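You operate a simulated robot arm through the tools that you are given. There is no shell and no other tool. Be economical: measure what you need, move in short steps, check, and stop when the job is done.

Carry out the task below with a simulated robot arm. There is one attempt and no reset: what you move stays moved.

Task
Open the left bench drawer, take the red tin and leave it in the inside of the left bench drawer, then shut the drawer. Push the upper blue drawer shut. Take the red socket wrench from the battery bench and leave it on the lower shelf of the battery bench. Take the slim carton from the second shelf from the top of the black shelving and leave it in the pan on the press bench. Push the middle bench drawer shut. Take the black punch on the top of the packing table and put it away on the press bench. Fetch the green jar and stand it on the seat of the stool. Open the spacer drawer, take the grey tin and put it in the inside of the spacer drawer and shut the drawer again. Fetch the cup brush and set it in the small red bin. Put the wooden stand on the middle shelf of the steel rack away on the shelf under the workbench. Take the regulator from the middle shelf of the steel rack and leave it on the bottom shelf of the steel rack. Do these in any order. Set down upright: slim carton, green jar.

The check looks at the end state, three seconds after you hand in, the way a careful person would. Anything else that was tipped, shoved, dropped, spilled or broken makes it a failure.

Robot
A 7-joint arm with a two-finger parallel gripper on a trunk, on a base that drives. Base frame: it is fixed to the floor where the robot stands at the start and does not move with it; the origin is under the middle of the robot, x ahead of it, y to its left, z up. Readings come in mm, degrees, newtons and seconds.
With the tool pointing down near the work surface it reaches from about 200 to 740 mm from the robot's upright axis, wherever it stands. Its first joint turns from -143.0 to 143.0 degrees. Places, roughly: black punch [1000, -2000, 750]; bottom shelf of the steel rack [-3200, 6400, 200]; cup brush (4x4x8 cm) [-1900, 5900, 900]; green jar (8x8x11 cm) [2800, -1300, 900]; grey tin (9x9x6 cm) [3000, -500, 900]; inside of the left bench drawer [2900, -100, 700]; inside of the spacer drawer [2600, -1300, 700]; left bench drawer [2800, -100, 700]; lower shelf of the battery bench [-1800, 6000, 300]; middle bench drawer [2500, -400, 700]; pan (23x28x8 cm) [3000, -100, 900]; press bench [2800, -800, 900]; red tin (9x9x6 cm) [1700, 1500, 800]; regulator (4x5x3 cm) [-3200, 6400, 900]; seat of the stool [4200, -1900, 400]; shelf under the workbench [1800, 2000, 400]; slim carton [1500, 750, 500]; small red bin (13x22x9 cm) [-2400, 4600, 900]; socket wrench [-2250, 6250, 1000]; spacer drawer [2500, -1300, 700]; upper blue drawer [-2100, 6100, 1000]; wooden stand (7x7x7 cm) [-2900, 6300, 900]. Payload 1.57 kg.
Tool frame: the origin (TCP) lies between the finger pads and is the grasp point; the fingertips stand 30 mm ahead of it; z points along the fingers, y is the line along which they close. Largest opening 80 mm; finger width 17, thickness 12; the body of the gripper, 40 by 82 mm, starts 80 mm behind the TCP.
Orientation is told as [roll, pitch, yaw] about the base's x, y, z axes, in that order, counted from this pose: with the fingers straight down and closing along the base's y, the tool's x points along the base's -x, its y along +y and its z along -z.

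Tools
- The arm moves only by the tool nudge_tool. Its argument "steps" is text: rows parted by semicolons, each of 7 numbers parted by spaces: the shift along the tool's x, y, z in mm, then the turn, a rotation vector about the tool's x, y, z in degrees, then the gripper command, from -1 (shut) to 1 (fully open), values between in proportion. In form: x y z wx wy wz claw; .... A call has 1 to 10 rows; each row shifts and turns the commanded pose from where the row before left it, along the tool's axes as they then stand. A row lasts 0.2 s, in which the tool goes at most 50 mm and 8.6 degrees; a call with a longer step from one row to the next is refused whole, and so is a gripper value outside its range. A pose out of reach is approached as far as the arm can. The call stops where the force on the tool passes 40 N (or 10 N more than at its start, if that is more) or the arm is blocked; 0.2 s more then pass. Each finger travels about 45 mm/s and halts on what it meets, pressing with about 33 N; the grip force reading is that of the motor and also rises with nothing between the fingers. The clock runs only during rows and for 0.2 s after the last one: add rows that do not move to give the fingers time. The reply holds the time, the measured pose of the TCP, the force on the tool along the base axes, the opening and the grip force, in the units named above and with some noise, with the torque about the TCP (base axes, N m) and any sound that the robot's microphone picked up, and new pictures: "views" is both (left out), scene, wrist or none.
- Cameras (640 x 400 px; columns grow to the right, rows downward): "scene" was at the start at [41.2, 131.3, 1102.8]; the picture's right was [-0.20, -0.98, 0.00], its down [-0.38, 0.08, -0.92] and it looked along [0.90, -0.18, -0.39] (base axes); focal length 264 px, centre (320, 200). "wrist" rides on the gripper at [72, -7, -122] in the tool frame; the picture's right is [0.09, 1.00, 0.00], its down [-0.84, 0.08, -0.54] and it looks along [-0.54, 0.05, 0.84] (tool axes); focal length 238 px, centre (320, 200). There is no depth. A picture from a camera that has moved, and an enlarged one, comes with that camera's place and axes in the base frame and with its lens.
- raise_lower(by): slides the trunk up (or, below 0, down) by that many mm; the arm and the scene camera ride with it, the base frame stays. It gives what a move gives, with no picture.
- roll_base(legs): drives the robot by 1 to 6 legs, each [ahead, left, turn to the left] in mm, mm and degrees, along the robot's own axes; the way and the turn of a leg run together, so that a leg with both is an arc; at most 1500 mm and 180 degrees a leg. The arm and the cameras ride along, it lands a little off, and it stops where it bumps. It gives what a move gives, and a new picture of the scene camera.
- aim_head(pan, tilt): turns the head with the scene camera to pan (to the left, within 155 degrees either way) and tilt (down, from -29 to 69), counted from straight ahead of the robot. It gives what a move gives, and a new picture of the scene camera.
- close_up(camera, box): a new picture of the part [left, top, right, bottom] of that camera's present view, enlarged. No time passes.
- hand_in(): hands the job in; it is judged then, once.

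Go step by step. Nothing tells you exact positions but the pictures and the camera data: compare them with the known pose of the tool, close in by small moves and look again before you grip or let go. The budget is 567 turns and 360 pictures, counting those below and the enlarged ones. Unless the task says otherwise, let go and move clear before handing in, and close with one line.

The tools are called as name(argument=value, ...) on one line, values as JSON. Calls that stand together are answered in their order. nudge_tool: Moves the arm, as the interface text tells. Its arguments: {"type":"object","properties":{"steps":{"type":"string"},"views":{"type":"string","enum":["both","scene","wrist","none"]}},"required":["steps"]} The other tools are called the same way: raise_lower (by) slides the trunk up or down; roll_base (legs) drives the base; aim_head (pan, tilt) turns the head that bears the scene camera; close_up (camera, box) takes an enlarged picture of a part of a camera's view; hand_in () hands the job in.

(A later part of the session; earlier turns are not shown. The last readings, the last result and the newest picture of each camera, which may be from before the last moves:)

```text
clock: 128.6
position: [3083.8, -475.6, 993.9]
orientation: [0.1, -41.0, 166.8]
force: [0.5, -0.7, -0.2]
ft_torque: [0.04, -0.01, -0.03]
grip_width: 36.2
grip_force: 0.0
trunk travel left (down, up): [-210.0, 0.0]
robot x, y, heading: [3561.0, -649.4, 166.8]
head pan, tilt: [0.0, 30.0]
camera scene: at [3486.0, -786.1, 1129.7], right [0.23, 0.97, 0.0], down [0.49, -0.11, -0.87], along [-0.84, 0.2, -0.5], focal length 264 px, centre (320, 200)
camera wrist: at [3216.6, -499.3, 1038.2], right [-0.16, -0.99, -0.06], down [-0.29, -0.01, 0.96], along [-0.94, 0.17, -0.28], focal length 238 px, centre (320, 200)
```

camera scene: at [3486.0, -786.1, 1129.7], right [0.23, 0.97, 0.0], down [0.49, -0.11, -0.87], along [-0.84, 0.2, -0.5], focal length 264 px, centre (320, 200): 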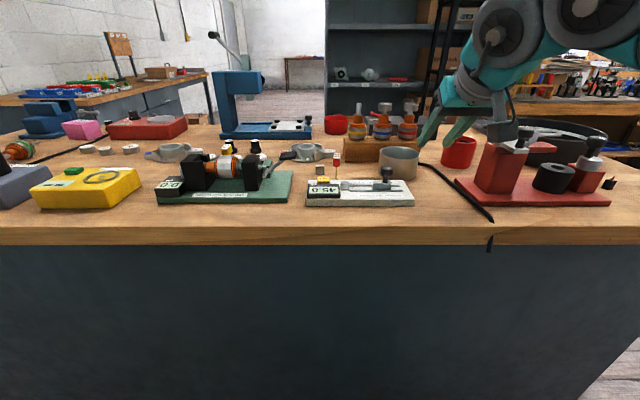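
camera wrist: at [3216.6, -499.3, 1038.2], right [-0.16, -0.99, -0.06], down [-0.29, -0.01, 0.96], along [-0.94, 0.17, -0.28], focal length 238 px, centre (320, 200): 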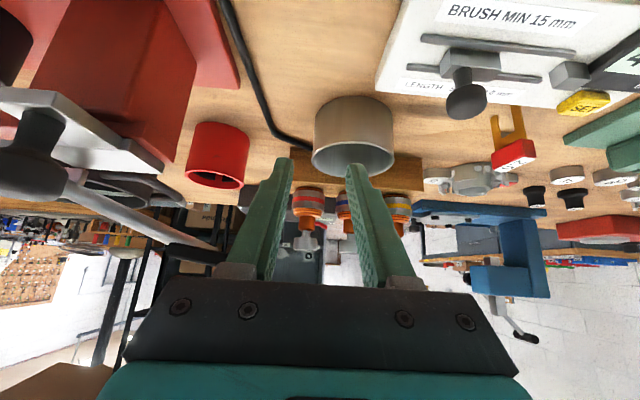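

The rim centre refines to (2993,-490,925), diameter ~85. I'll close in along the tool axis, halfway first.

nudge_tool(steps="-6 -4 22 0 0 0 -0.1; -6 -3 22 0 0 0 -0.1; 0 0 0 0 0 0 -0.1", views="wrist")

```text
clock: 129.4
position: [3047.8, -458.5, 968.2]
orientation: [0.0, -41.1, 166.7]
force: [1.5, 0.4, -0.5]
ft_torque: [0.02, 0.04, -0.08]
grip_width: 35.6
grip_force: 0.0
trunk travel left (down, up): [-210.0, 0.0]
robot x, y, heading: [3558.2, -646.6, 167.0]
head pan, tilt: [0.0, 30.0]
camera wrist: at [3180.9, -483.0, 1011.1], right [-0.16, -0.99, -0.06], down [-0.29, -0.01, 0.96], along [-0.94, 0.17, -0.28], focal length 238 px, centre (320, 200)
```

wrist: 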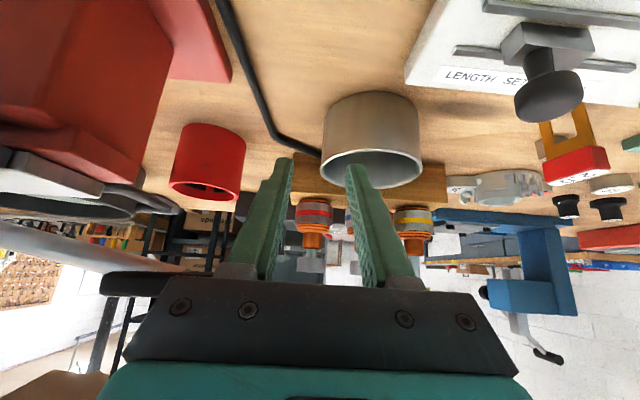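

nudge_tool(steps="0 0 20 0 0 0 -0.1; 1 0 18 0 0 0 -0.1; 0 0 0 0 0 0 -0.1", views="both")

```text
clock: 129.9
position: [3035.3, -456.4, 957.5]
orientation: [0.1, -42.0, 166.6]
force: [2.2, -0.7, 23.3]
ft_torque: [-0.34, 0.26, 0.09]
grip_width: 36.0
grip_force: 0.0
trunk travel left (down, up): [-210.0, 0.0]
robot x, y, heading: [3559.0, -651.8, 166.8]
head pan, tilt: [0.0, 30.0]
stopped in row 2: the force on the tool passed its limit at 57 N (the readings are from after the stop); the commanded pose is now the measured one
camera scene: at [3487.0, -786.5, 1130.0], right [0.23, 0.97, 0.0], down [0.49, -0.11, -0.87], along [-0.84, 0.2, -0.5], focal length 264 px, centre (320, 200)
camera wrist: at [3168.8, -480.6, 998.7], right [-0.16, -0.98, -0.06], down [-0.27, -0.01, 0.96], along [-0.95, 0.17, -0.26], focal length 238 px, centre (320, 200)
```

scene: 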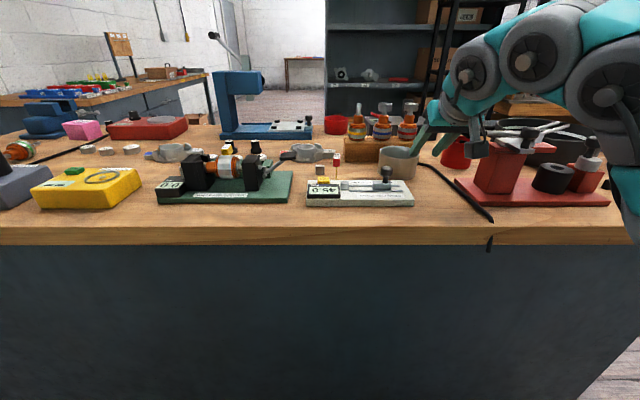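
wrist: 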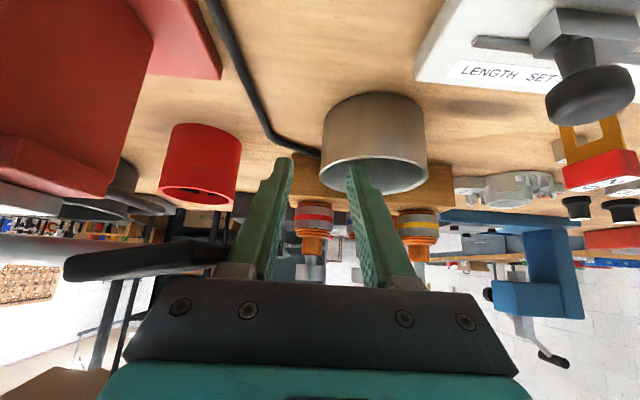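

The inside finger met the near rim. I'll lift, reduce the tilt a little, move 18 mm further in, and descend again.

nudge_tool(steps="-10 0 -11 0 0 0 -0.1; -12 0 12 0 8 0 -0.1; -4 0 4 0 0 0 -0.1; 0 0 0 0 0 0 -0.1", views="wrist")

```text
clock: 130.9
position: [3012.6, -450.9, 967.7]
orientation: [0.0, -33.8, 166.6]
force: [-1.0, 0.6, 1.6]
ft_torque: [-0.04, -0.05, 0.08]
grip_width: 36.1
grip_force: 0.0
trunk travel left (down, up): [-210.0, 0.0]
robot x, y, heading: [3563.6, -646.4, 166.9]
head pan, tilt: [0.0, 30.0]
camera wrist: at [3138.2, -472.5, 1027.8], right [-0.15, -0.99, -0.05], down [-0.4, 0.02, 0.92], along [-0.9, 0.16, -0.4], focal length 238 px, centre (320, 200)
```

wrist: 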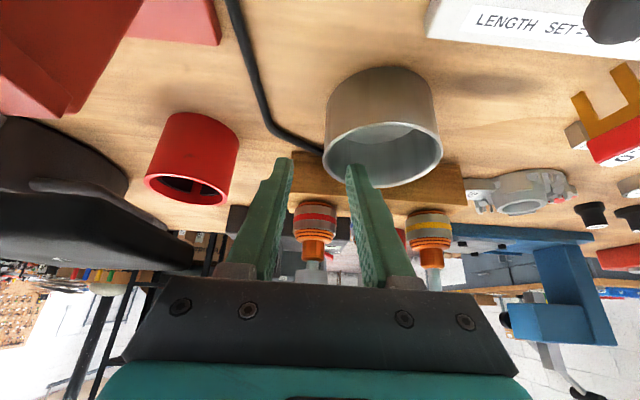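

nudge_tool(steps="5 0 8 0 0 0 -0.1; 5 0 8 0 0 0 -0.1; 5 0 7 0 0 0 -0.1; 0 0 0 0 0 0 -0.1", views="wrist")

```text
clock: 131.9
position: [3012.4, -450.8, 939.4]
orientation: [0.1, -33.7, 166.6]
force: [-3.1, 2.0, 0.1]
ft_torque: [-0.09, -0.22, 0.23]
grip_width: 36.1
grip_force: 0.0
trunk travel left (down, up): [-210.0, 0.0]
robot x, y, heading: [3562.3, -648.1, 167.0]
head pan, tilt: [0.0, 30.0]
camera wrist: at [3138.1, -473.2, 1000.0], right [-0.15, -0.99, -0.05], down [-0.4, 0.02, 0.92], along [-0.9, 0.16, -0.4], focal length 238 px, centre (320, 200)
```

wrist: 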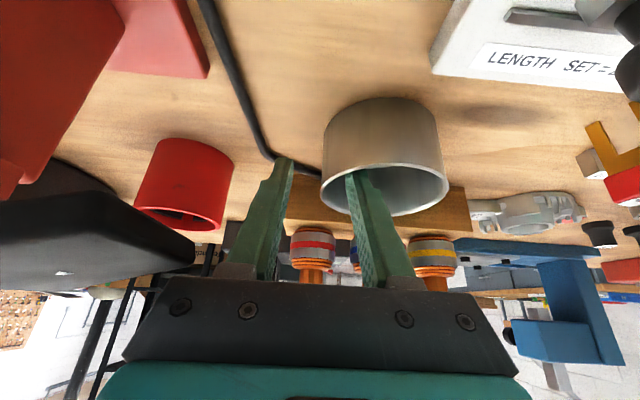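

nudge_tool(steps="-1 0 7 0 0 0 -0.1; 0 0 0 0 0 0 -1; 0 0 0 0 0 0 -1; 0 0 0 0 0 0 -1; 0 0 0 0 0 0 -1", views="both")

```text
clock: 133.1
position: [3008.6, -450.6, 935.1]
orientation: [0.2, -33.7, 166.7]
force: [-0.1, 0.6, 1.8]
ft_torque: [-0.09, -0.16, 0.09]
grip_width: 8.4
grip_force: 26.6
trunk travel left (down, up): [-210.0, 0.0]
robot x, y, heading: [3556.7, -651.5, 166.8]
head pan, tilt: [0.0, 30.0]
camera scene: at [3486.1, -786.1, 1129.6], right [0.23, 0.97, 0.0], down [0.49, -0.11, -0.87], along [-0.84, 0.2, -0.5], focal length 264 px, centre (320, 200)
camera wrist: at [3134.0, -472.5, 995.2], right [-0.15, -0.99, -0.05], down [-0.4, 0.02, 0.92], along [-0.9, 0.16, -0.4], focal length 238 px, centre (320, 200)
```

scene: 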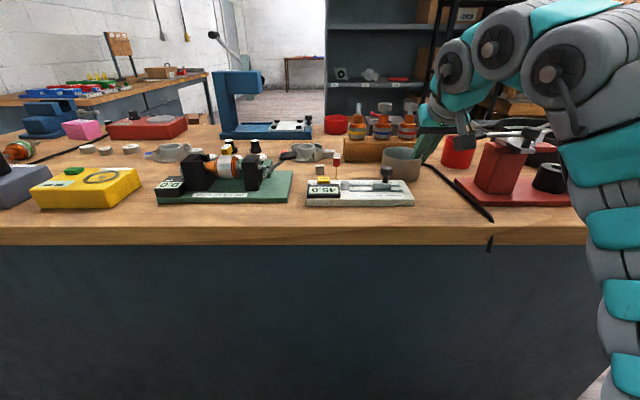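
wrist: 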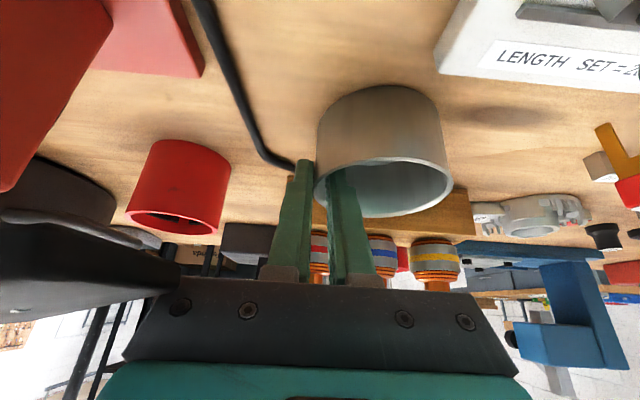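

nudge_tool(steps="0 0 0 0 0 0 -1; 0 0 0 0 0 0 -1; -8 0 -12.5 0 0 0 -1; -14 0 -20 0 0 0 -1; 0 0 0 0 0 0 -1", views="both")

```text
clock: 134.3
position: [3007.3, -450.2, 974.5]
orientation: [0.2, -33.7, 166.7]
force: [0.0, -0.3, 0.2]
ft_torque: [0.01, -0.04, 0.01]
grip_width: 8.2
grip_force: 27.4
trunk travel left (down, up): [-210.0, 0.0]
robot x, y, heading: [3559.5, -646.4, 167.0]
head pan, tilt: [0.0, 30.0]
camera scene: at [3486.0, -786.0, 1129.6], right [0.23, 0.97, 0.0], down [0.49, -0.11, -0.87], along [-0.84, 0.2, -0.5], focal length 264 px, centre (320, 200)
camera wrist: at [3133.2, -472.6, 1034.7], right [-0.15, -0.99, -0.05], down [-0.4, 0.02, 0.92], along [-0.9, 0.16, -0.4], focal length 238 px, centre (320, 200)
```

scene: 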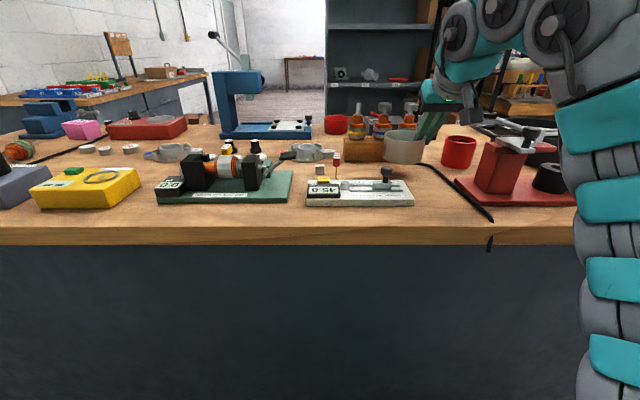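
wrist: 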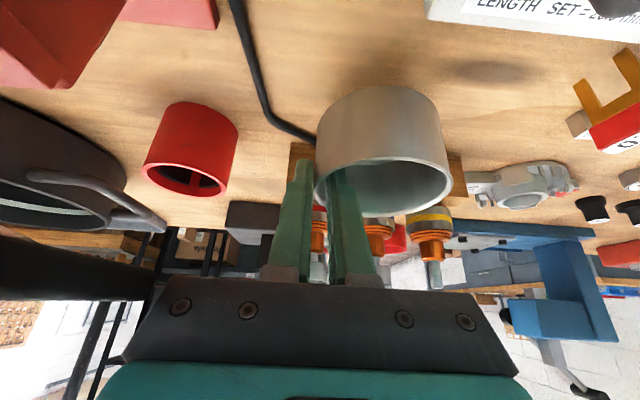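

Lifted. Raise and retract, then drive around the right end again and turn in the open area.

nudge_tool(steps="-20 0 -29 0 0 0 -1; 20 0 -28 0 0 0 -1; 30 0 -28 0 0 0 -1; 30 0 -20 0 0 0 -1; 0 0 0 0 0 0 -1", views="none")

roll_base(legs=[[-140, 0, 0], [0, 1250, 0], [0, 450, 0]])

```text
clock: 135.5
position: [3113.3, -473.6, 1029.0]
orientation: [0.1, -33.7, 166.6]
force: [0.1, -0.2, -0.8]
ft_torque: [0.04, 0.0, -0.03]
grip_width: 8.2
grip_force: 27.0
trunk travel left (down, up): [-210.0, 0.0]
robot x, y, heading: [3558.0, -647.4, 166.8]
head pan, tilt: [0.0, 30.0]
```

```text
clock: 145.1
position: [2853.5, -2189.3, 1028.4]
orientation: [0.1, -33.7, 167.0]
force: [0.2, -1.0, -1.1]
ft_torque: [0.03, -0.03, 0.01]
grip_width: 7.8
grip_force: 28.1
trunk travel left (down, up): [-210.0, 0.0]
robot x, y, heading: [3300.2, -2361.4, 167.4]
head pan, tilt: [0.0, 30.0]
camera scene: at [3227.5, -2500.2, 1129.6], right [0.22, 0.98, 0.0], down [0.49, -0.11, -0.87], along [-0.84, 0.19, -0.5], focal length 264 px, centre (320, 200)
```

scene: 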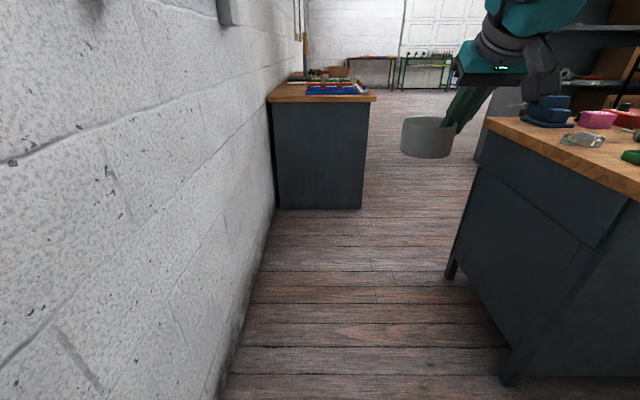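

The tin is held, but the drawer must be opened first, so I'll park the tin temporarily on the free bench front between the press and the heater. Turn and drive back to the front.

roll_base(legs=[[0, 0, -90], [0, 0, -90.6], [-1400, 20, 0]])

```text
clock: 159.8
position: [2372.1, -2211.2, 1028.7]
orientation: [0.1, -33.7, -13.9]
force: [-0.3, 0.0, -0.5]
ft_torque: [-0.03, 0.03, -0.02]
grip_width: 8.2
grip_force: 27.0
trunk travel left (down, up): [-210.0, 0.0]
robot x, y, heading: [1928.6, -2033.8, -13.7]
head pan, tilt: [0.0, 30.0]
camera scene: at [2004.3, -1896.4, 1129.6], right [-0.24, -0.97, 0.0], down [-0.49, 0.12, -0.87], along [0.84, -0.21, -0.5], focal length 264 px, centre (320, 200)
```

scene: 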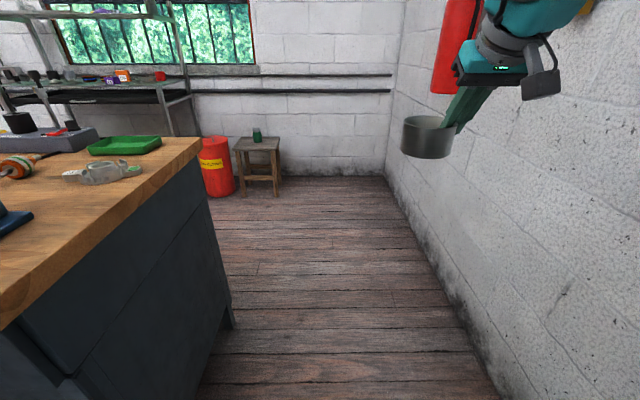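

roll_base(legs=[[-85, 360, 0.4], [-180, 180, 0], [0, 660, 0]])

nudge_tool(steps="0 0 0 0 0 0 -1", views="wrist")

```text
clock: 166.8
position: [2399.5, -998.0, 1028.9]
orientation: [0.1, -33.7, -14.4]
force: [0.2, 0.1, -0.2]
ft_torque: [-0.03, 0.03, 0.0]
grip_width: 7.8
grip_force: 27.0
trunk travel left (down, up): [-210.0, 0.0]
robot x, y, heading: [1956.9, -813.9, -14.1]
head pan, tilt: [0.0, 30.0]
camera scene: at [2032.0, -680.7, 1129.6], right [-0.24, -0.97, 0.0], down [-0.48, 0.12, -0.87], along [0.84, -0.21, -0.5], focal length 264 px, centre (320, 200)
```

scene: 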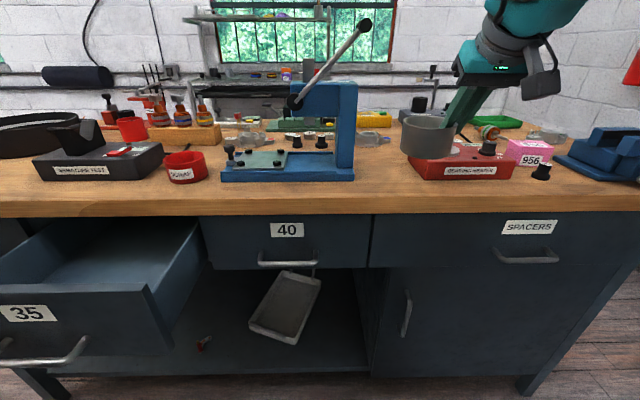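

```text
clock: 167.2
position: [2398.5, -999.3, 1029.0]
orientation: [0.0, -33.7, -14.4]
force: [0.5, -0.2, -0.8]
ft_torque: [0.0, 0.02, 0.01]
grip_width: 8.0
grip_force: 27.6
trunk travel left (down, up): [-210.0, 0.0]
robot x, y, heading: [1953.1, -815.8, -14.2]
head pan, tilt: [0.0, 30.0]
camera wrist: at [2273.5, -973.5, 1089.4], right [0.17, 0.98, -0.05], down [0.4, -0.02, 0.92], along [0.9, -0.18, -0.4], focal length 238 px, centre (320, 200)
```

wrist: 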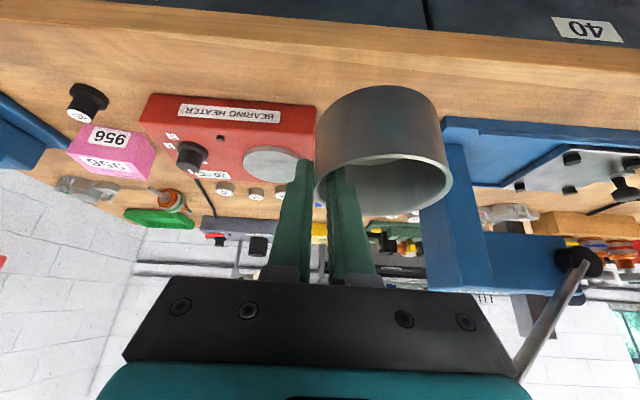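

The gap between press base (L≈-274) and heater (L≈-401) fits the tin just in front. Moving above it.

nudge_tool(steps="-16 15 11 0 0 0 -1; -16 15 11 0 0 0 -1; -16 15 11 0 0 0 -1; 10 0 20 0 0 0 -1; 10 0 20 0 0 0 -1; 8 0 17.5 0 0 0 -1; 0 0 0 0 0 0 -1", views="both")

```text
clock: 168.8
position: [2474.0, -970.8, 965.7]
orientation: [0.1, -33.8, -14.4]
force: [-1.0, -0.8, -0.8]
ft_torque: [-0.05, 0.02, 0.01]
grip_width: 7.9
grip_force: 27.2
trunk travel left (down, up): [-210.0, 0.0]
robot x, y, heading: [1956.7, -815.8, -14.3]
head pan, tilt: [0.0, 30.0]
camera scene: at [2032.0, -680.7, 1129.6], right [-0.24, -0.97, 0.0], down [-0.48, 0.12, -0.87], along [0.84, -0.21, -0.5], focal length 264 px, centre (320, 200)
camera wrist: at [2349.9, -946.4, 1026.4], right [0.17, 0.98, -0.05], down [0.4, -0.02, 0.92], along [0.9, -0.18, -0.4], focal length 238 px, centre (320, 200)
```

scene: 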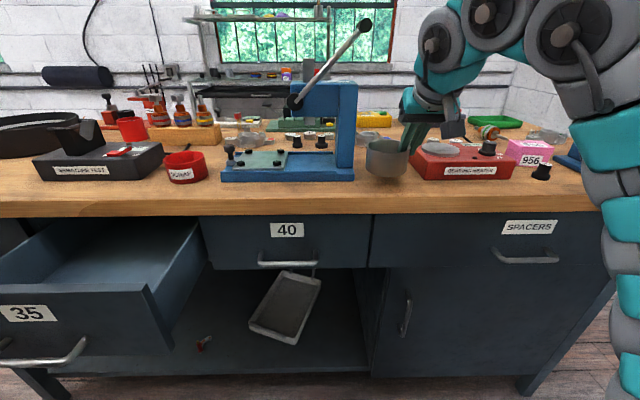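
wrist: 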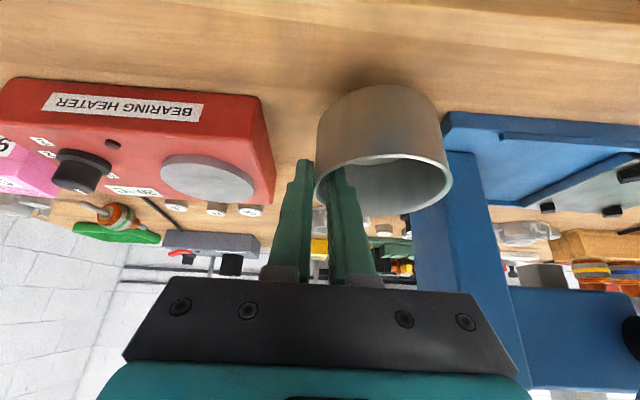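

nudge_tool(steps="6.7 0 10 0 0 0 -1; 6.7 0 10 0 0 0 -1; 1.4 0 2 0 0 0 -1; 1.1 0 1.7 0 0 0 -1; 1.1 0 1.7 0 0 0 -1; 0 0 0 0 0 0 -1", views="wrist")

```text
clock: 170.2
position: [2474.3, -972.6, 935.5]
orientation: [0.2, -34.0, -14.6]
force: [0.1, -5.5, 20.4]
ft_torque: [0.27, 0.33, 0.06]
grip_width: 8.2
grip_force: 26.8
trunk travel left (down, up): [-210.0, 0.0]
robot x, y, heading: [1956.6, -816.9, -14.2]
head pan, tilt: [0.0, 30.0]
camera wrist: at [2349.6, -947.0, 995.6], right [0.17, 0.98, -0.05], down [0.4, -0.03, 0.92], along [0.9, -0.18, -0.4], focal length 238 px, centre (320, 200)
```

wrist: 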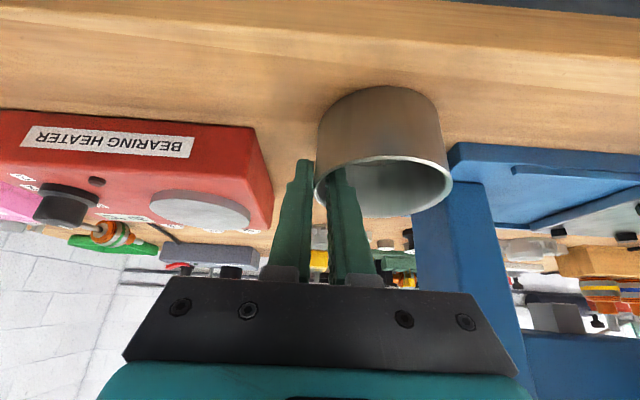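

nudge_tool(steps="-1 0 -1 0 0 0 -0.4; 0 0 0 0 0 0 -0.4; 0 0 -20 0 0 0 -0.4; 0 0 -40 0 0 0 -0.2; 0 0 -40 0 0 0 0; 0 0 0 0 0 0 0.5", views="both")

```text
clock: 171.6
position: [2421.4, -957.5, 1021.3]
orientation: [0.1, -33.7, -14.3]
force: [-0.3, -0.1, 0.3]
ft_torque: [0.02, -0.01, 0.01]
grip_width: 59.8
grip_force: 0.1
trunk travel left (down, up): [-210.0, 0.0]
robot x, y, heading: [1952.3, -817.7, -14.1]
head pan, tilt: [0.0, 30.0]
camera scene: at [2032.0, -680.6, 1129.6], right [-0.24, -0.97, 0.0], down [-0.48, 0.12, -0.87], along [0.84, -0.21, -0.5], focal length 264 px, centre (320, 200)
camera wrist: at [2296.3, -932.6, 1081.8], right [0.17, 0.98, -0.05], down [0.4, -0.02, 0.92], along [0.9, -0.18, -0.4], focal length 238 px, centre (320, 200)
```

scene: 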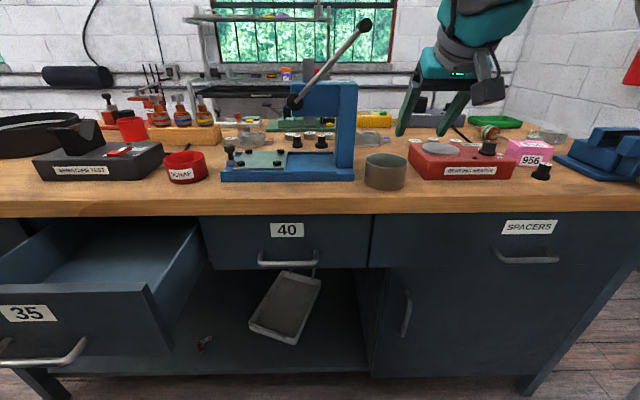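
wrist: 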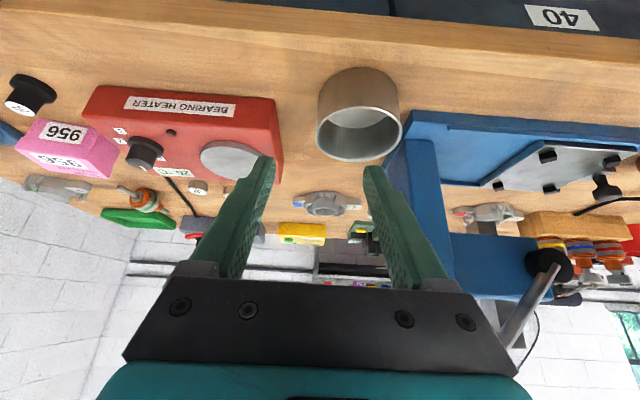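

The tin stands clear. Next is opening the spacer drawer: I'll back off, shift right, and orient the tool horizontal with fingers closing vertically.

roll_base(legs=[[-120, -270, 0.7]])

nudge_tool(steps="0 0 0 0 -8.2 0 0.5; 0 0 0 0 -8.2 0 0.5; 0 0 0 0 -8.2 0 0.5; 0 0 0 0 -8.2 0 0.5; 0 0 0 0 -8.2 0 0.5; 0 0 0 0 -8.2 0 0.5; 0 0 0 0 -7 0 0.5; 30 0 0 0 0 0 0.5; 30 0 0 0 0 0 0.5; 0 0 0 0 0 0 0.5", views="none")

raise_lower(by=-150)

nudge_tool(steps="0 0 0 0 0 8.2 0.5; 0 0 0 0 0 8.2 0.5; 0 0 0 0 0 8.2 0.5; 0 0 0 0 0 8.2 0.5; 0 0 0 0 0 8.2 0.5; 0 0 0 0 0 8.2 0.5; 0 0 0 0 0 8.2 0.5; 0 0 0 0 0 8.2 0.5; 0 0 0 0 0 8.2 0.5; 0 0 0 0 0 8.2 0.5", views="both")

```text
clock: 173.6
position: [2239.9, -1188.9, 1021.4]
orientation: [0.0, -33.7, -13.8]
force: [-0.2, -0.1, -0.8]
ft_torque: [-0.01, 0.01, -0.02]
grip_width: 59.9
grip_force: 0.0
trunk travel left (down, up): [-210.0, 0.0]
robot x, y, heading: [1771.6, -1051.2, -13.6]
head pan, tilt: [0.0, 30.0]
camera scene: at [1847.5, -915.3, 1129.6], right [-0.23, -0.97, 0.0], down [-0.49, 0.12, -0.87], along [0.84, -0.2, -0.5], focal length 264 px, centre (320, 200)
```

scene: 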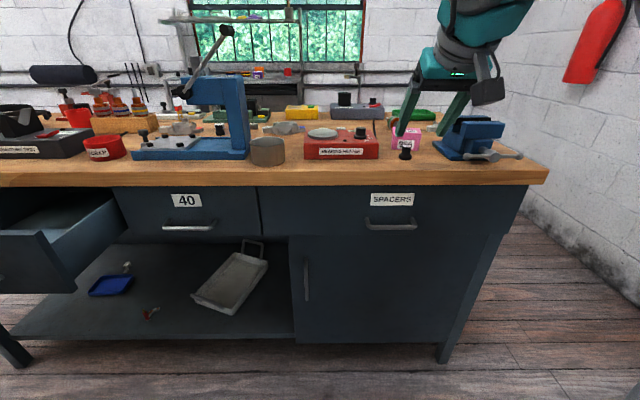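

```text
clock: 175.8
position: [2240.5, -1188.6, 961.0]
orientation: [36.5, -89.8, -50.2]
force: [0.1, 0.7, 0.2]
ft_torque: [-0.03, 0.0, 0.01]
grip_width: 59.8
grip_force: 0.0
trunk travel left (down, up): [-210.0, 0.0]
robot x, y, heading: [1773.8, -1050.6, -13.4]
head pan, tilt: [0.0, 30.0]
```

```text
clock: 177.6
position: [2241.1, -1189.4, 812.3]
orientation: [56.3, -89.9, -70.1]
force: [-0.4, -0.3, -0.2]
ft_torque: [-0.02, 0.05, 0.0]
grip_width: 60.1
grip_force: 0.2
trunk travel left (down, up): [-60.0, 150.0]
robot x, y, heading: [1770.9, -1050.9, -13.7]
head pan, tilt: [0.0, 30.0]
```

```text
clock: 179.8
position: [2239.7, -1188.2, 812.4]
orientation: [89.9, -7.8, -103.7]
force: [0.4, 0.2, 0.2]
ft_torque: [0.01, 0.01, 0.0]
grip_width: 60.1
grip_force: 0.0
trunk travel left (down, up): [-60.0, 150.0]
robot x, y, heading: [1770.3, -1047.9, -13.6]
head pan, tilt: [0.0, 30.0]
camera scene: at [1847.5, -915.3, 979.6], right [-0.23, -0.97, 0.0], down [-0.49, 0.12, -0.87], along [0.84, -0.2, -0.5], focal length 264 px, centre (320, 200)
camera wrist: at [2138.8, -1091.1, 794.8], right [0.05, 0.22, 0.97], down [-0.72, -0.67, 0.19], along [0.69, -0.71, 0.12], focal length 238 px, centre (320, 200)
```

scene: 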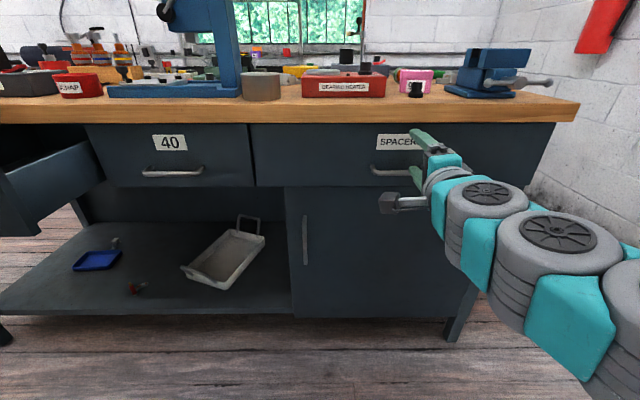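
wrist: 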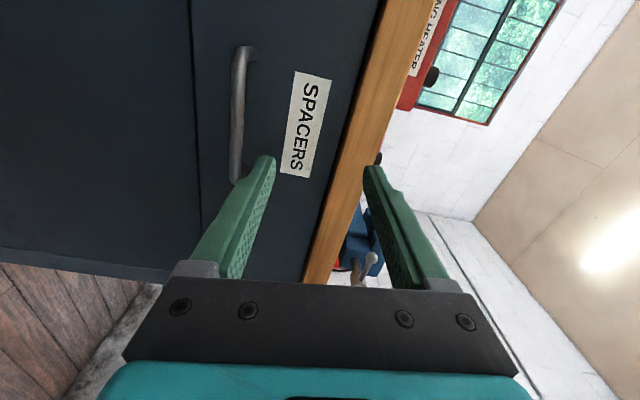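

nudge_tool(steps="0 0 0 0 0 8 0.2; -4 -44 0 0 0 0 0.2; -4 -43 0 0 0 0 0.2; 0 0 30 0 0 0 0.2; 0 0 0 0 0 0 0.2", views="both")

```text
clock: 181.0
position: [2270.5, -1195.4, 812.3]
orientation: [89.8, 0.1, -103.6]
force: [-0.1, 0.7, 0.4]
ft_torque: [0.0, 0.02, 0.03]
grip_width: 48.0
grip_force: 0.1
out of reach, approached as far as the arm can: row 2, 3
trunk travel left (down, up): [-60.0, 150.0]
robot x, y, heading: [1772.0, -1047.1, -13.5]
head pan, tilt: [0.0, 30.0]
camera scene: at [1847.5, -915.3, 979.6], right [-0.23, -0.97, 0.0], down [-0.49, 0.12, -0.87], along [0.84, -0.2, -0.5], focal length 264 px, centre (320, 200)
camera wrist: at [2168.7, -1095.8, 804.9], right [0.02, 0.09, 1.0], down [-0.72, -0.69, 0.08], along [0.69, -0.72, 0.05], focal length 238 px, centre (320, 200)
```

scene: 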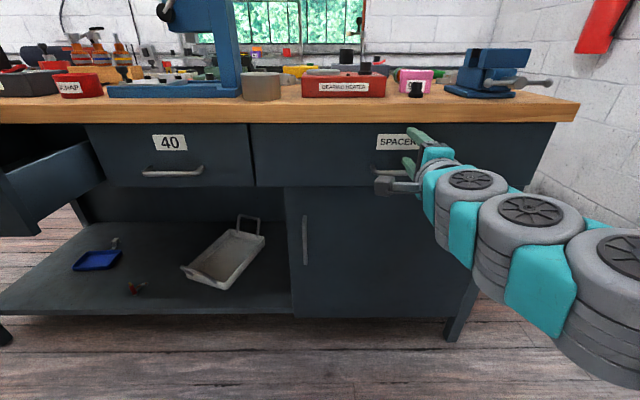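
wrist: 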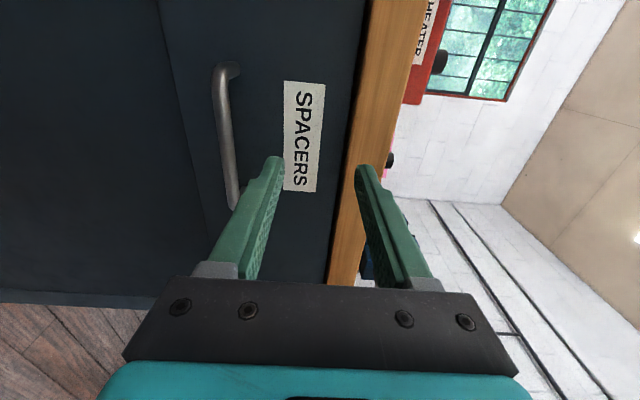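

raise_lower(by=-60)

nudge_tool(steps="0 -15 -20 0 0 0 0.2; 0 -15 -20 0 0 0 0.2; 0 0 0 0 0 0 0.2", views="none")

```text
clock: 182.0
position: [2269.4, -1195.1, 752.3]
orientation: [89.9, 0.1, -103.7]
force: [0.4, 0.2, 0.2]
ft_torque: [0.02, 0.02, 0.03]
grip_width: 47.9
grip_force: 0.2
trunk travel left (down, up): [0.0, 210.0]
robot x, y, heading: [1773.7, -1054.3, -13.5]
head pan, tilt: [0.0, 30.0]
```

```text
clock: 182.8
position: [2255.7, -1193.3, 751.1]
orientation: [92.2, 0.4, -104.4]
force: [0.4, 0.4, 0.0]
ft_torque: [0.0, 0.02, 0.04]
grip_width: 47.9
grip_force: 0.1
out of reach, approached as far as the arm can: row 1, 2
trunk travel left (down, up): [0.0, 210.0]
robot x, y, heading: [1773.4, -1044.8, -13.8]
head pan, tilt: [0.0, 30.0]
```

nudge_tool(steps="0 0 0 8 0 0 0.2; 0 0 0 8 0 0 0.2; 0 0 0 8 0 0 0.2; 0 -15 -10 0 0 0 0.2; 0 -15 0 0 0 0 0.2; 0 0 0 0 0 0 0.2", views="wrist")

```text
clock: 184.2
position: [2238.5, -1175.9, 731.7]
orientation: [66.8, 3.8, -101.0]
force: [-0.1, -0.2, -0.1]
ft_torque: [-0.01, 0.02, -0.01]
grip_width: 47.9
grip_force: 0.2
trunk travel left (down, up): [0.0, 210.0]
robot x, y, heading: [1773.2, -1047.7, -13.6]
head pan, tilt: [0.0, 30.0]
camera wrist: at [2139.1, -1085.3, 777.6], right [0.39, -0.04, 0.92], down [-0.62, -0.75, 0.23], along [0.68, -0.66, -0.32], focal length 238 px, centre (320, 200)
```

wrist: 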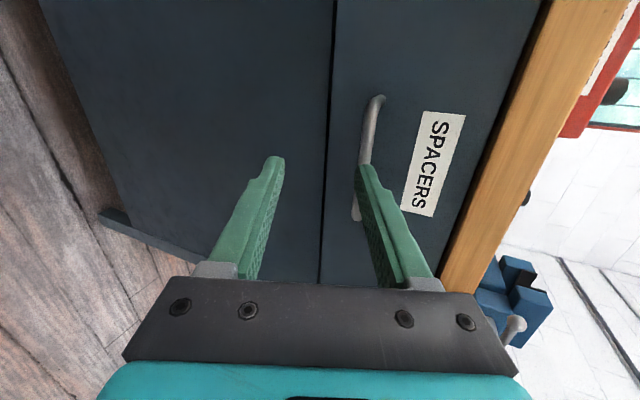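

roll_base(legs=[[85, 0, 0]])

nudge_tool(steps="0 0 0 0 0 0 0.2", views="wrist")

```text
clock: 185.2
position: [2321.1, -1193.5, 731.6]
orientation: [66.8, 3.7, -101.0]
force: [0.3, 0.0, 0.7]
ft_torque: [0.01, -0.01, 0.01]
grip_width: 47.9
grip_force: 0.0
trunk travel left (down, up): [0.0, 210.0]
robot x, y, heading: [1855.8, -1072.6, -13.4]
head pan, tilt: [0.0, 30.0]
camera scene: at [1926.4, -947.4, 919.6], right [-0.37, -0.93, 0.0], down [-0.46, 0.18, -0.87], along [0.8, -0.32, -0.5], focal length 264 px, centre (320, 200)
```

scene: 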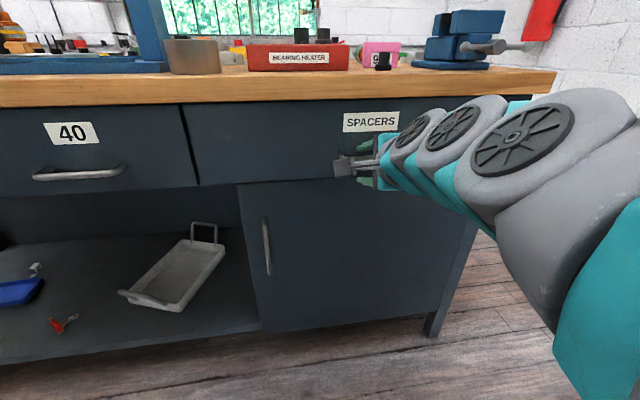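

```text
clock: 185.6
position: [2322.8, -1192.5, 730.7]
orientation: [66.5, 4.0, -100.6]
force: [-0.2, 0.5, 0.7]
ft_torque: [-0.01, 0.0, 0.03]
grip_width: 48.0
grip_force: 0.1
trunk travel left (down, up): [0.0, 210.0]
robot x, y, heading: [1851.8, -1072.2, -13.7]
head pan, tilt: [0.0, 30.0]
camera wrist: at [2223.1, -1103.8, 777.1], right [0.39, -0.05, 0.92], down [-0.62, -0.75, 0.23], along [0.68, -0.65, -0.33], focal length 238 px, centre (320, 200)
```

wrist: 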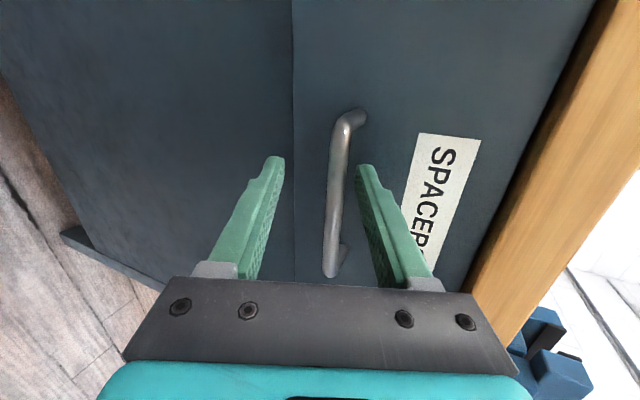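

nudge_tool(steps="0 6.5 15 0 0 0 0.2; 0 6.5 15 0 0 0 0.2; 0 0 0 0 0 0 0.2", views="wrist")

```text
clock: 186.1
position: [2337.4, -1197.3, 739.4]
orientation: [67.5, 3.5, -100.9]
force: [-26.7, 6.6, 4.8]
ft_torque: [-0.2, -0.66, -0.22]
grip_width: 43.0
grip_force: 0.1
trunk travel left (down, up): [0.0, 210.0]
robot x, y, heading: [1854.6, -1070.8, -13.4]
head pan, tilt: [0.0, 30.0]
stopped in row 2: the force on the tool passed its limit at 58 N (the readings are from after the stop); the commanded pose is now the measured one
camera wrist: at [2237.7, -1106.0, 782.5], right [0.38, -0.04, 0.92], down [-0.62, -0.75, 0.23], along [0.68, -0.66, -0.31], focal length 238 px, centre (320, 200)
```

wrist: 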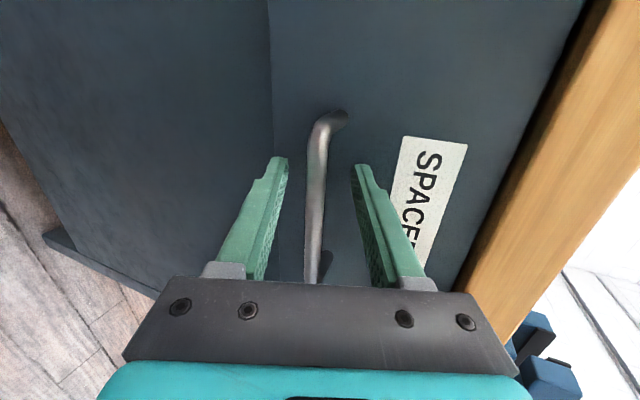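

The bar is between the fingers and the tips touch the drawer front. Back off slightly and close.

nudge_tool(steps="0 -1 -5 0 0 0 0.2; 0 0 0 0 0 0 -1; 0 0 0 0 0 0 -1; 0 0 0 0 0 0 -1; 0 0 0 0 0 0 -1; 0 0 0 0 0 0 -1", views="wrist")

```text
clock: 187.5
position: [2334.7, -1196.5, 737.4]
orientation: [67.2, 3.5, -101.0]
force: [0.1, -2.6, -9.7]
ft_torque: [-0.41, 0.13, 0.37]
grip_width: 12.4
grip_force: 29.8
trunk travel left (down, up): [0.0, 210.0]
robot x, y, heading: [1854.4, -1073.8, -13.4]
head pan, tilt: [0.0, 30.0]
camera wrist: at [2235.2, -1105.6, 781.4], right [0.38, -0.04, 0.92], down [-0.62, -0.75, 0.23], along [0.68, -0.66, -0.31], focal length 238 px, centre (320, 200)
```

wrist: 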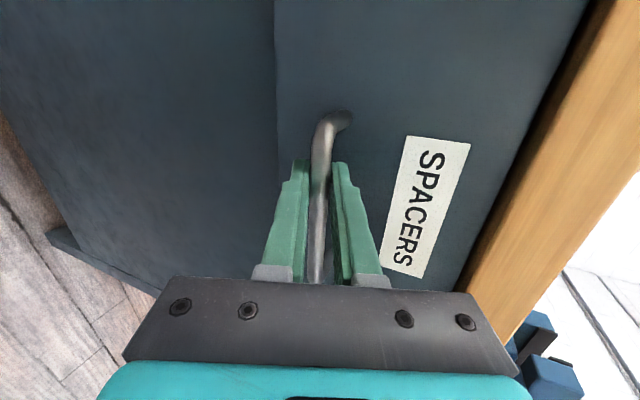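

Gripped. Pull the drawer by driving back.

roll_base(legs=[[-220, 0, 0]])

```text
clock: 189.2
position: [2118.6, -1144.4, 737.9]
orientation: [67.3, 3.5, -100.7]
force: [-6.0, -17.1, -16.6]
ft_torque: [-0.6, 0.2, -0.04]
grip_width: 12.5
grip_force: 29.3
trunk travel left (down, up): [0.0, 210.0]
robot x, y, heading: [1640.4, -1020.9, -13.4]
head pan, tilt: [0.0, 30.0]
camera scene: at [1713.7, -885.2, 919.6], right [-0.24, -0.97, 0.0], down [-0.48, 0.12, -0.87], along [0.84, -0.21, -0.5], focal length 264 px, centre (320, 200)
```

scene: 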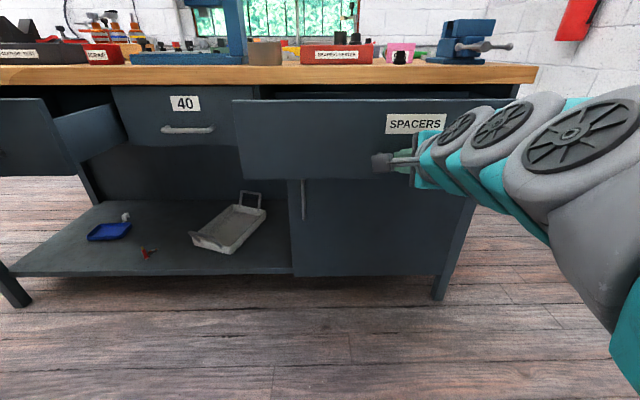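

The drawer is open about 220 mm. Release, back off, raise the trunk and restore the tilted-down tool pose.

nudge_tool(steps="0 0 0 0 0 0 0.2; 0 0 0 0 0 0 0.2; 0 0 0 0 0 0 0.2; 0 -8 -20 0 0 0 0.2; 0 -10 -30 0 0 0 0.2; 0 -10 -30 0 0 0 0.2; 0 0 0 0 0 0 0.2", views="scene")

```text
clock: 190.8
position: [2035.6, -1126.2, 740.7]
orientation: [67.3, 3.5, -100.6]
force: [-1.1, -1.7, -0.9]
ft_torque: [0.01, 0.01, 0.01]
grip_width: 48.0
grip_force: 0.1
trunk travel left (down, up): [0.0, 210.0]
robot x, y, heading: [1640.2, -1018.5, -13.2]
head pan, tilt: [0.0, 30.0]
camera scene: at [1700.3, -913.5, 919.6], right [-0.57, -0.82, 0.0], down [-0.41, 0.28, -0.87], along [0.71, -0.49, -0.5], focal length 264 px, centre (320, 200)
```

scene: 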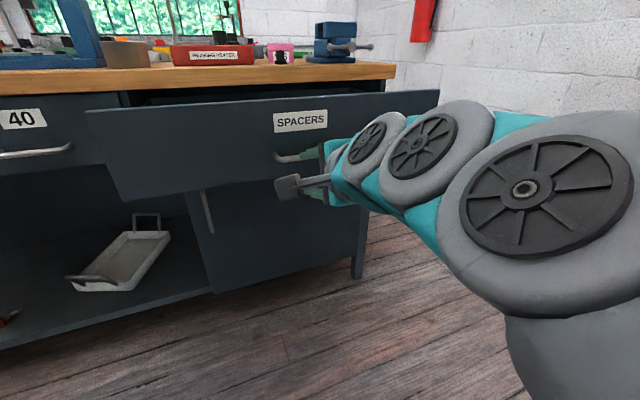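

roll_base(legs=[[-80, 0, 0]])

raise_lower(by=210)

nudge_tool(steps="0 0 0 -8 0 0 0.2; 0 0 0 -8 0 0 0.2; 0 0 0 -7 0 0 0.2; 0 0 0 0 0 -8.4 0.2; 0 0 0 0 0 -8.4 0.2; 0 0 0 0 0 -8.4 0.2; 0 0 0 0 0 -8.4 0.2; 0 0 0 0 0 -8.4 0.2; 0 0 0 0 0 -8.4 0.2; 0 0 0 0 0 -8.4 0.2", views="none")

nudge_tool(steps="0 0 0 0 0 -8.4 0.2; 0 0 0 0 0 -8.4 0.2; 0 0 0 0 0 -8.4 0.2; 0 0 0 0 8 -4 0.2; 0 0 0 0 8 0 0.2; 0 0 0 0 8 0 0.2; 0 0 0 0 8 0 0.2; 0 0 0 0 8 0 0.2; 0 0 0 0 8 0 0.2; 0 0 0 0 8 0 0.2", views="none")

```text
clock: 191.9
position: [1958.7, -1106.9, 740.8]
orientation: [67.3, 3.6, -100.4]
force: [0.2, -0.6, 0.2]
ft_torque: [-0.03, 0.01, -0.02]
grip_width: 48.0
grip_force: 0.1
trunk travel left (down, up): [0.0, 210.0]
robot x, y, heading: [1560.9, -1000.8, -13.2]
head pan, tilt: [0.0, 30.0]
camera scene: at [1625.1, -892.7, 919.6], right [-0.54, -0.84, 0.0], down [-0.42, 0.27, -0.87], along [0.73, -0.46, -0.5], focal length 264 px, centre (320, 200)
```

scene: 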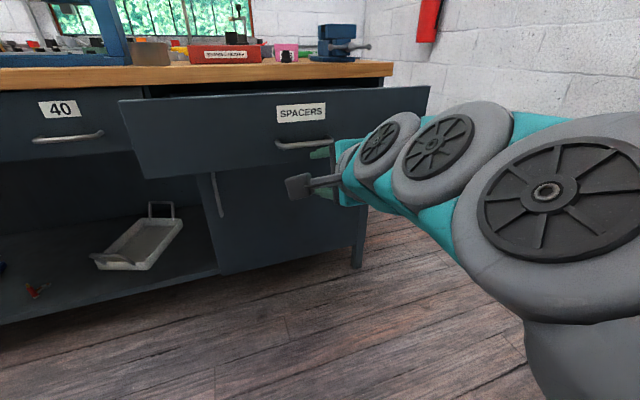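

```text
clock: 194.1
position: [1959.8, -1107.8, 951.6]
orientation: [67.3, 3.6, -100.5]
force: [-0.4, 0.1, 0.3]
ft_torque: [0.0, 0.02, 0.02]
grip_width: 47.8
grip_force: 0.0
trunk travel left (down, up): [-210.0, 0.0]
robot x, y, heading: [1564.3, -1000.5, -13.5]
head pan, tilt: [0.0, 30.0]
```

```text
clock: 196.3
position: [1960.0, -1106.7, 952.0]
orientation: [78.1, -54.8, -90.2]
force: [-0.2, -0.4, 0.4]
ft_torque: [0.0, 0.02, 0.02]
grip_width: 48.1
grip_force: 0.0
out of reach, approached as far as the arm can: row 3
trunk travel left (down, up): [-210.0, 0.0]
robot x, y, heading: [1562.2, -1002.9, -13.3]
head pan, tilt: [0.0, 30.0]
```

```text
refused: row 4 steps farther than a row can; nothing moved
```

nudge_tool(steps="0 0 0 0 0 -8.4 0.2; 0 0 0 0 0 -8.4 0.2; 0 0 0 0 0 -8.4 0.2; 0 0 0 0 0 -6 0.2; 0 0 0 0 8 0 0.2; 0 0 0 0 8 0 0.2; 0 0 0 0 8 0 0.2; 0 0 0 0 8 0 0.2; 0 0 0 0 8 0 0.2; 0 0 0 0 8 0 0.2", views="none")

```text
clock: 198.5
position: [1959.7, -1107.2, 950.9]
orientation: [4.3, -35.1, -12.9]
force: [-0.5, -0.1, 0.1]
ft_torque: [0.0, -0.02, 0.01]
grip_width: 48.0
grip_force: 0.0
trunk travel left (down, up): [-210.0, 0.0]
robot x, y, heading: [1563.8, -998.5, -13.1]
head pan, tilt: [0.0, 30.0]
```

nudge_tool(steps="-20 0 -28 4.3 0 0 0.2; -20 0 -28 0 0 0 0.2; 0 0 0 0 0 0 0.2", views="none")

roll_base(legs=[[60, 280, -0.5], [230, 0, 0]])

nudge_tool(steps="0 0 0 0 0 0 0", views="wrist")

```text
clock: 199.3
position: [1961.0, -1110.7, 1019.6]
orientation: [0.0, -35.1, -13.1]
force: [0.1, 0.0, 0.5]
ft_torque: [0.01, 0.02, 0.0]
grip_width: 47.8
grip_force: 0.0
trunk travel left (down, up): [-210.0, 0.0]
robot x, y, heading: [1561.7, -1002.0, -13.4]
head pan, tilt: [0.0, 30.0]
```

```text
clock: 202.6
position: [2301.0, -903.5, 1019.3]
orientation: [-0.1, -35.2, -13.5]
force: [0.2, -0.3, 0.0]
ft_torque: [-0.01, 0.01, 0.01]
grip_width: 48.1
grip_force: 0.2
trunk travel left (down, up): [-210.0, 0.0]
robot x, y, heading: [1902.6, -794.4, -13.9]
head pan, tilt: [0.0, 30.0]
camera scene: at [1979.5, -656.3, 1129.6], right [-0.24, -0.97, 0.0], down [-0.49, 0.12, -0.87], along [0.84, -0.2, -0.5], focal length 264 px, centre (320, 200)
```

scene: 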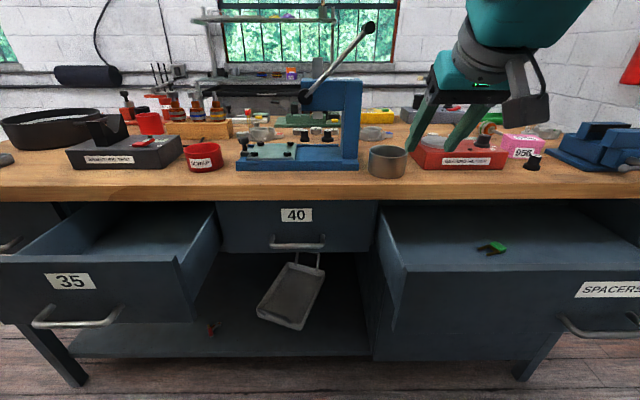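

```text
clock: 203.0
position: [2301.7, -903.0, 1020.2]
orientation: [0.0, -35.1, -13.4]
force: [-0.4, -0.4, 0.9]
ft_torque: [0.01, 0.01, -0.01]
grip_width: 40.1
grip_force: 0.1
trunk travel left (down, up): [-210.0, 0.0]
robot x, y, heading: [1904.0, -790.3, -13.6]
head pan, tilt: [0.0, 30.0]
camera wrist: at [2174.4, -879.4, 1077.0], right [0.16, 0.99, -0.05], down [0.38, -0.01, 0.92], along [0.91, -0.17, -0.38], focal length 238 px, centre (320, 200)
```

wrist: 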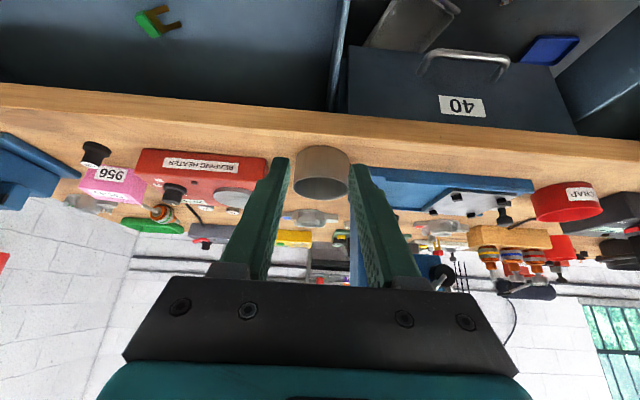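

nudge_tool(steps="-25.6 -7 28.7 0 0 0 -0.1; -25.6 -7 28.7 0 0 0 -0.1; -25.6 -7 28.7 0 0 0 -0.1; -25.6 -7 28.7 0 0 0 -0.1; 0 0 0 0 0 0 -0.1", views="wrist")

```text
clock: 204.2
position: [2441.8, -965.5, 987.3]
orientation: [0.0, -35.1, -13.4]
force: [-0.5, -0.1, 0.6]
ft_torque: [-0.01, 0.02, -0.01]
grip_width: 36.0
grip_force: 0.1
trunk travel left (down, up): [-210.0, 0.0]
robot x, y, heading: [1903.6, -791.5, -13.7]
head pan, tilt: [0.0, 30.0]
camera wrist: at [2314.7, -941.6, 1043.5], right [0.16, 0.99, -0.05], down [0.38, -0.01, 0.92], along [0.91, -0.17, -0.38], focal length 238 px, centre (320, 200)
```

wrist: 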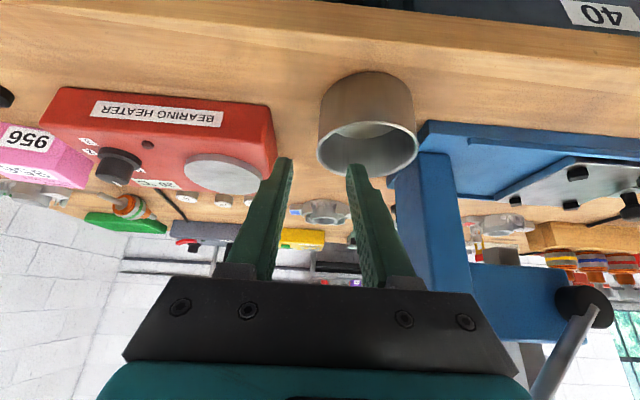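

nudge_tool(steps="-9 -2 18.5 0 0 0 -0.1; 11.5 0 16.4 0 0 0 -0.1; 0 0 0 0 0 0 -0.1", views="wrist")

```text
clock: 205.0
position: [2458.5, -971.3, 955.4]
orientation: [0.0, -35.1, -13.4]
force: [0.8, -0.2, 0.2]
ft_torque: [0.0, 0.0, 0.03]
grip_width: 36.1
grip_force: 0.1
trunk travel left (down, up): [-210.0, 0.0]
robot x, y, heading: [1904.4, -793.4, -13.6]
head pan, tilt: [0.0, 30.0]
camera wrist: at [2331.4, -947.4, 1012.0], right [0.16, 0.99, -0.05], down [0.38, -0.01, 0.92], along [0.91, -0.17, -0.38], focal length 238 px, centre (320, 200)
```

wrist: 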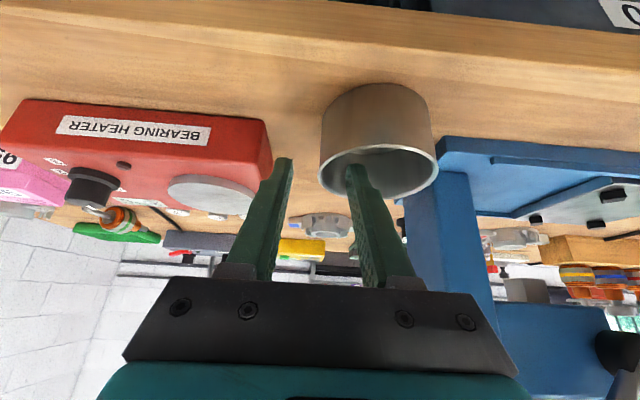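

nudge_tool(steps="3.5 0 9 0 0 0 -0.1; 3.5 0 9 0 0 0 -0.1; 2 0 3 0 0 0 -0.1; 0 0 0 0 0 0 -0.1", views="wrist")

```text
clock: 206.0
position: [2462.1, -971.9, 932.3]
orientation: [0.0, -35.2, -13.4]
force: [-0.1, 0.2, 0.0]
ft_torque: [-0.02, 0.02, 0.02]
grip_width: 36.2
grip_force: 0.1
trunk travel left (down, up): [-210.0, 0.0]
robot x, y, heading: [1900.3, -791.7, -13.5]
head pan, tilt: [0.0, 30.0]
camera wrist: at [2335.9, -949.4, 990.1], right [0.16, 0.99, -0.05], down [0.38, -0.01, 0.92], along [0.91, -0.17, -0.38], focal length 238 px, centre (320, 200)
```

wrist: 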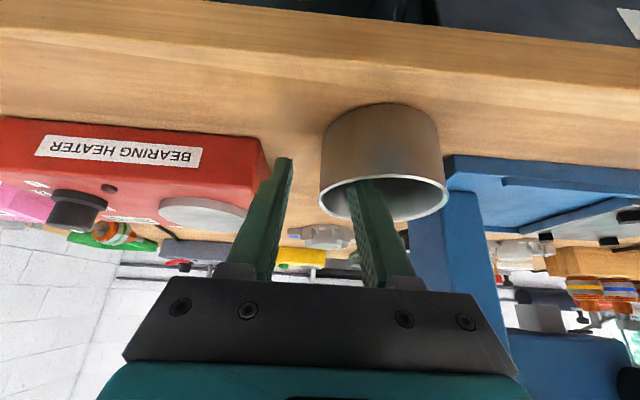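

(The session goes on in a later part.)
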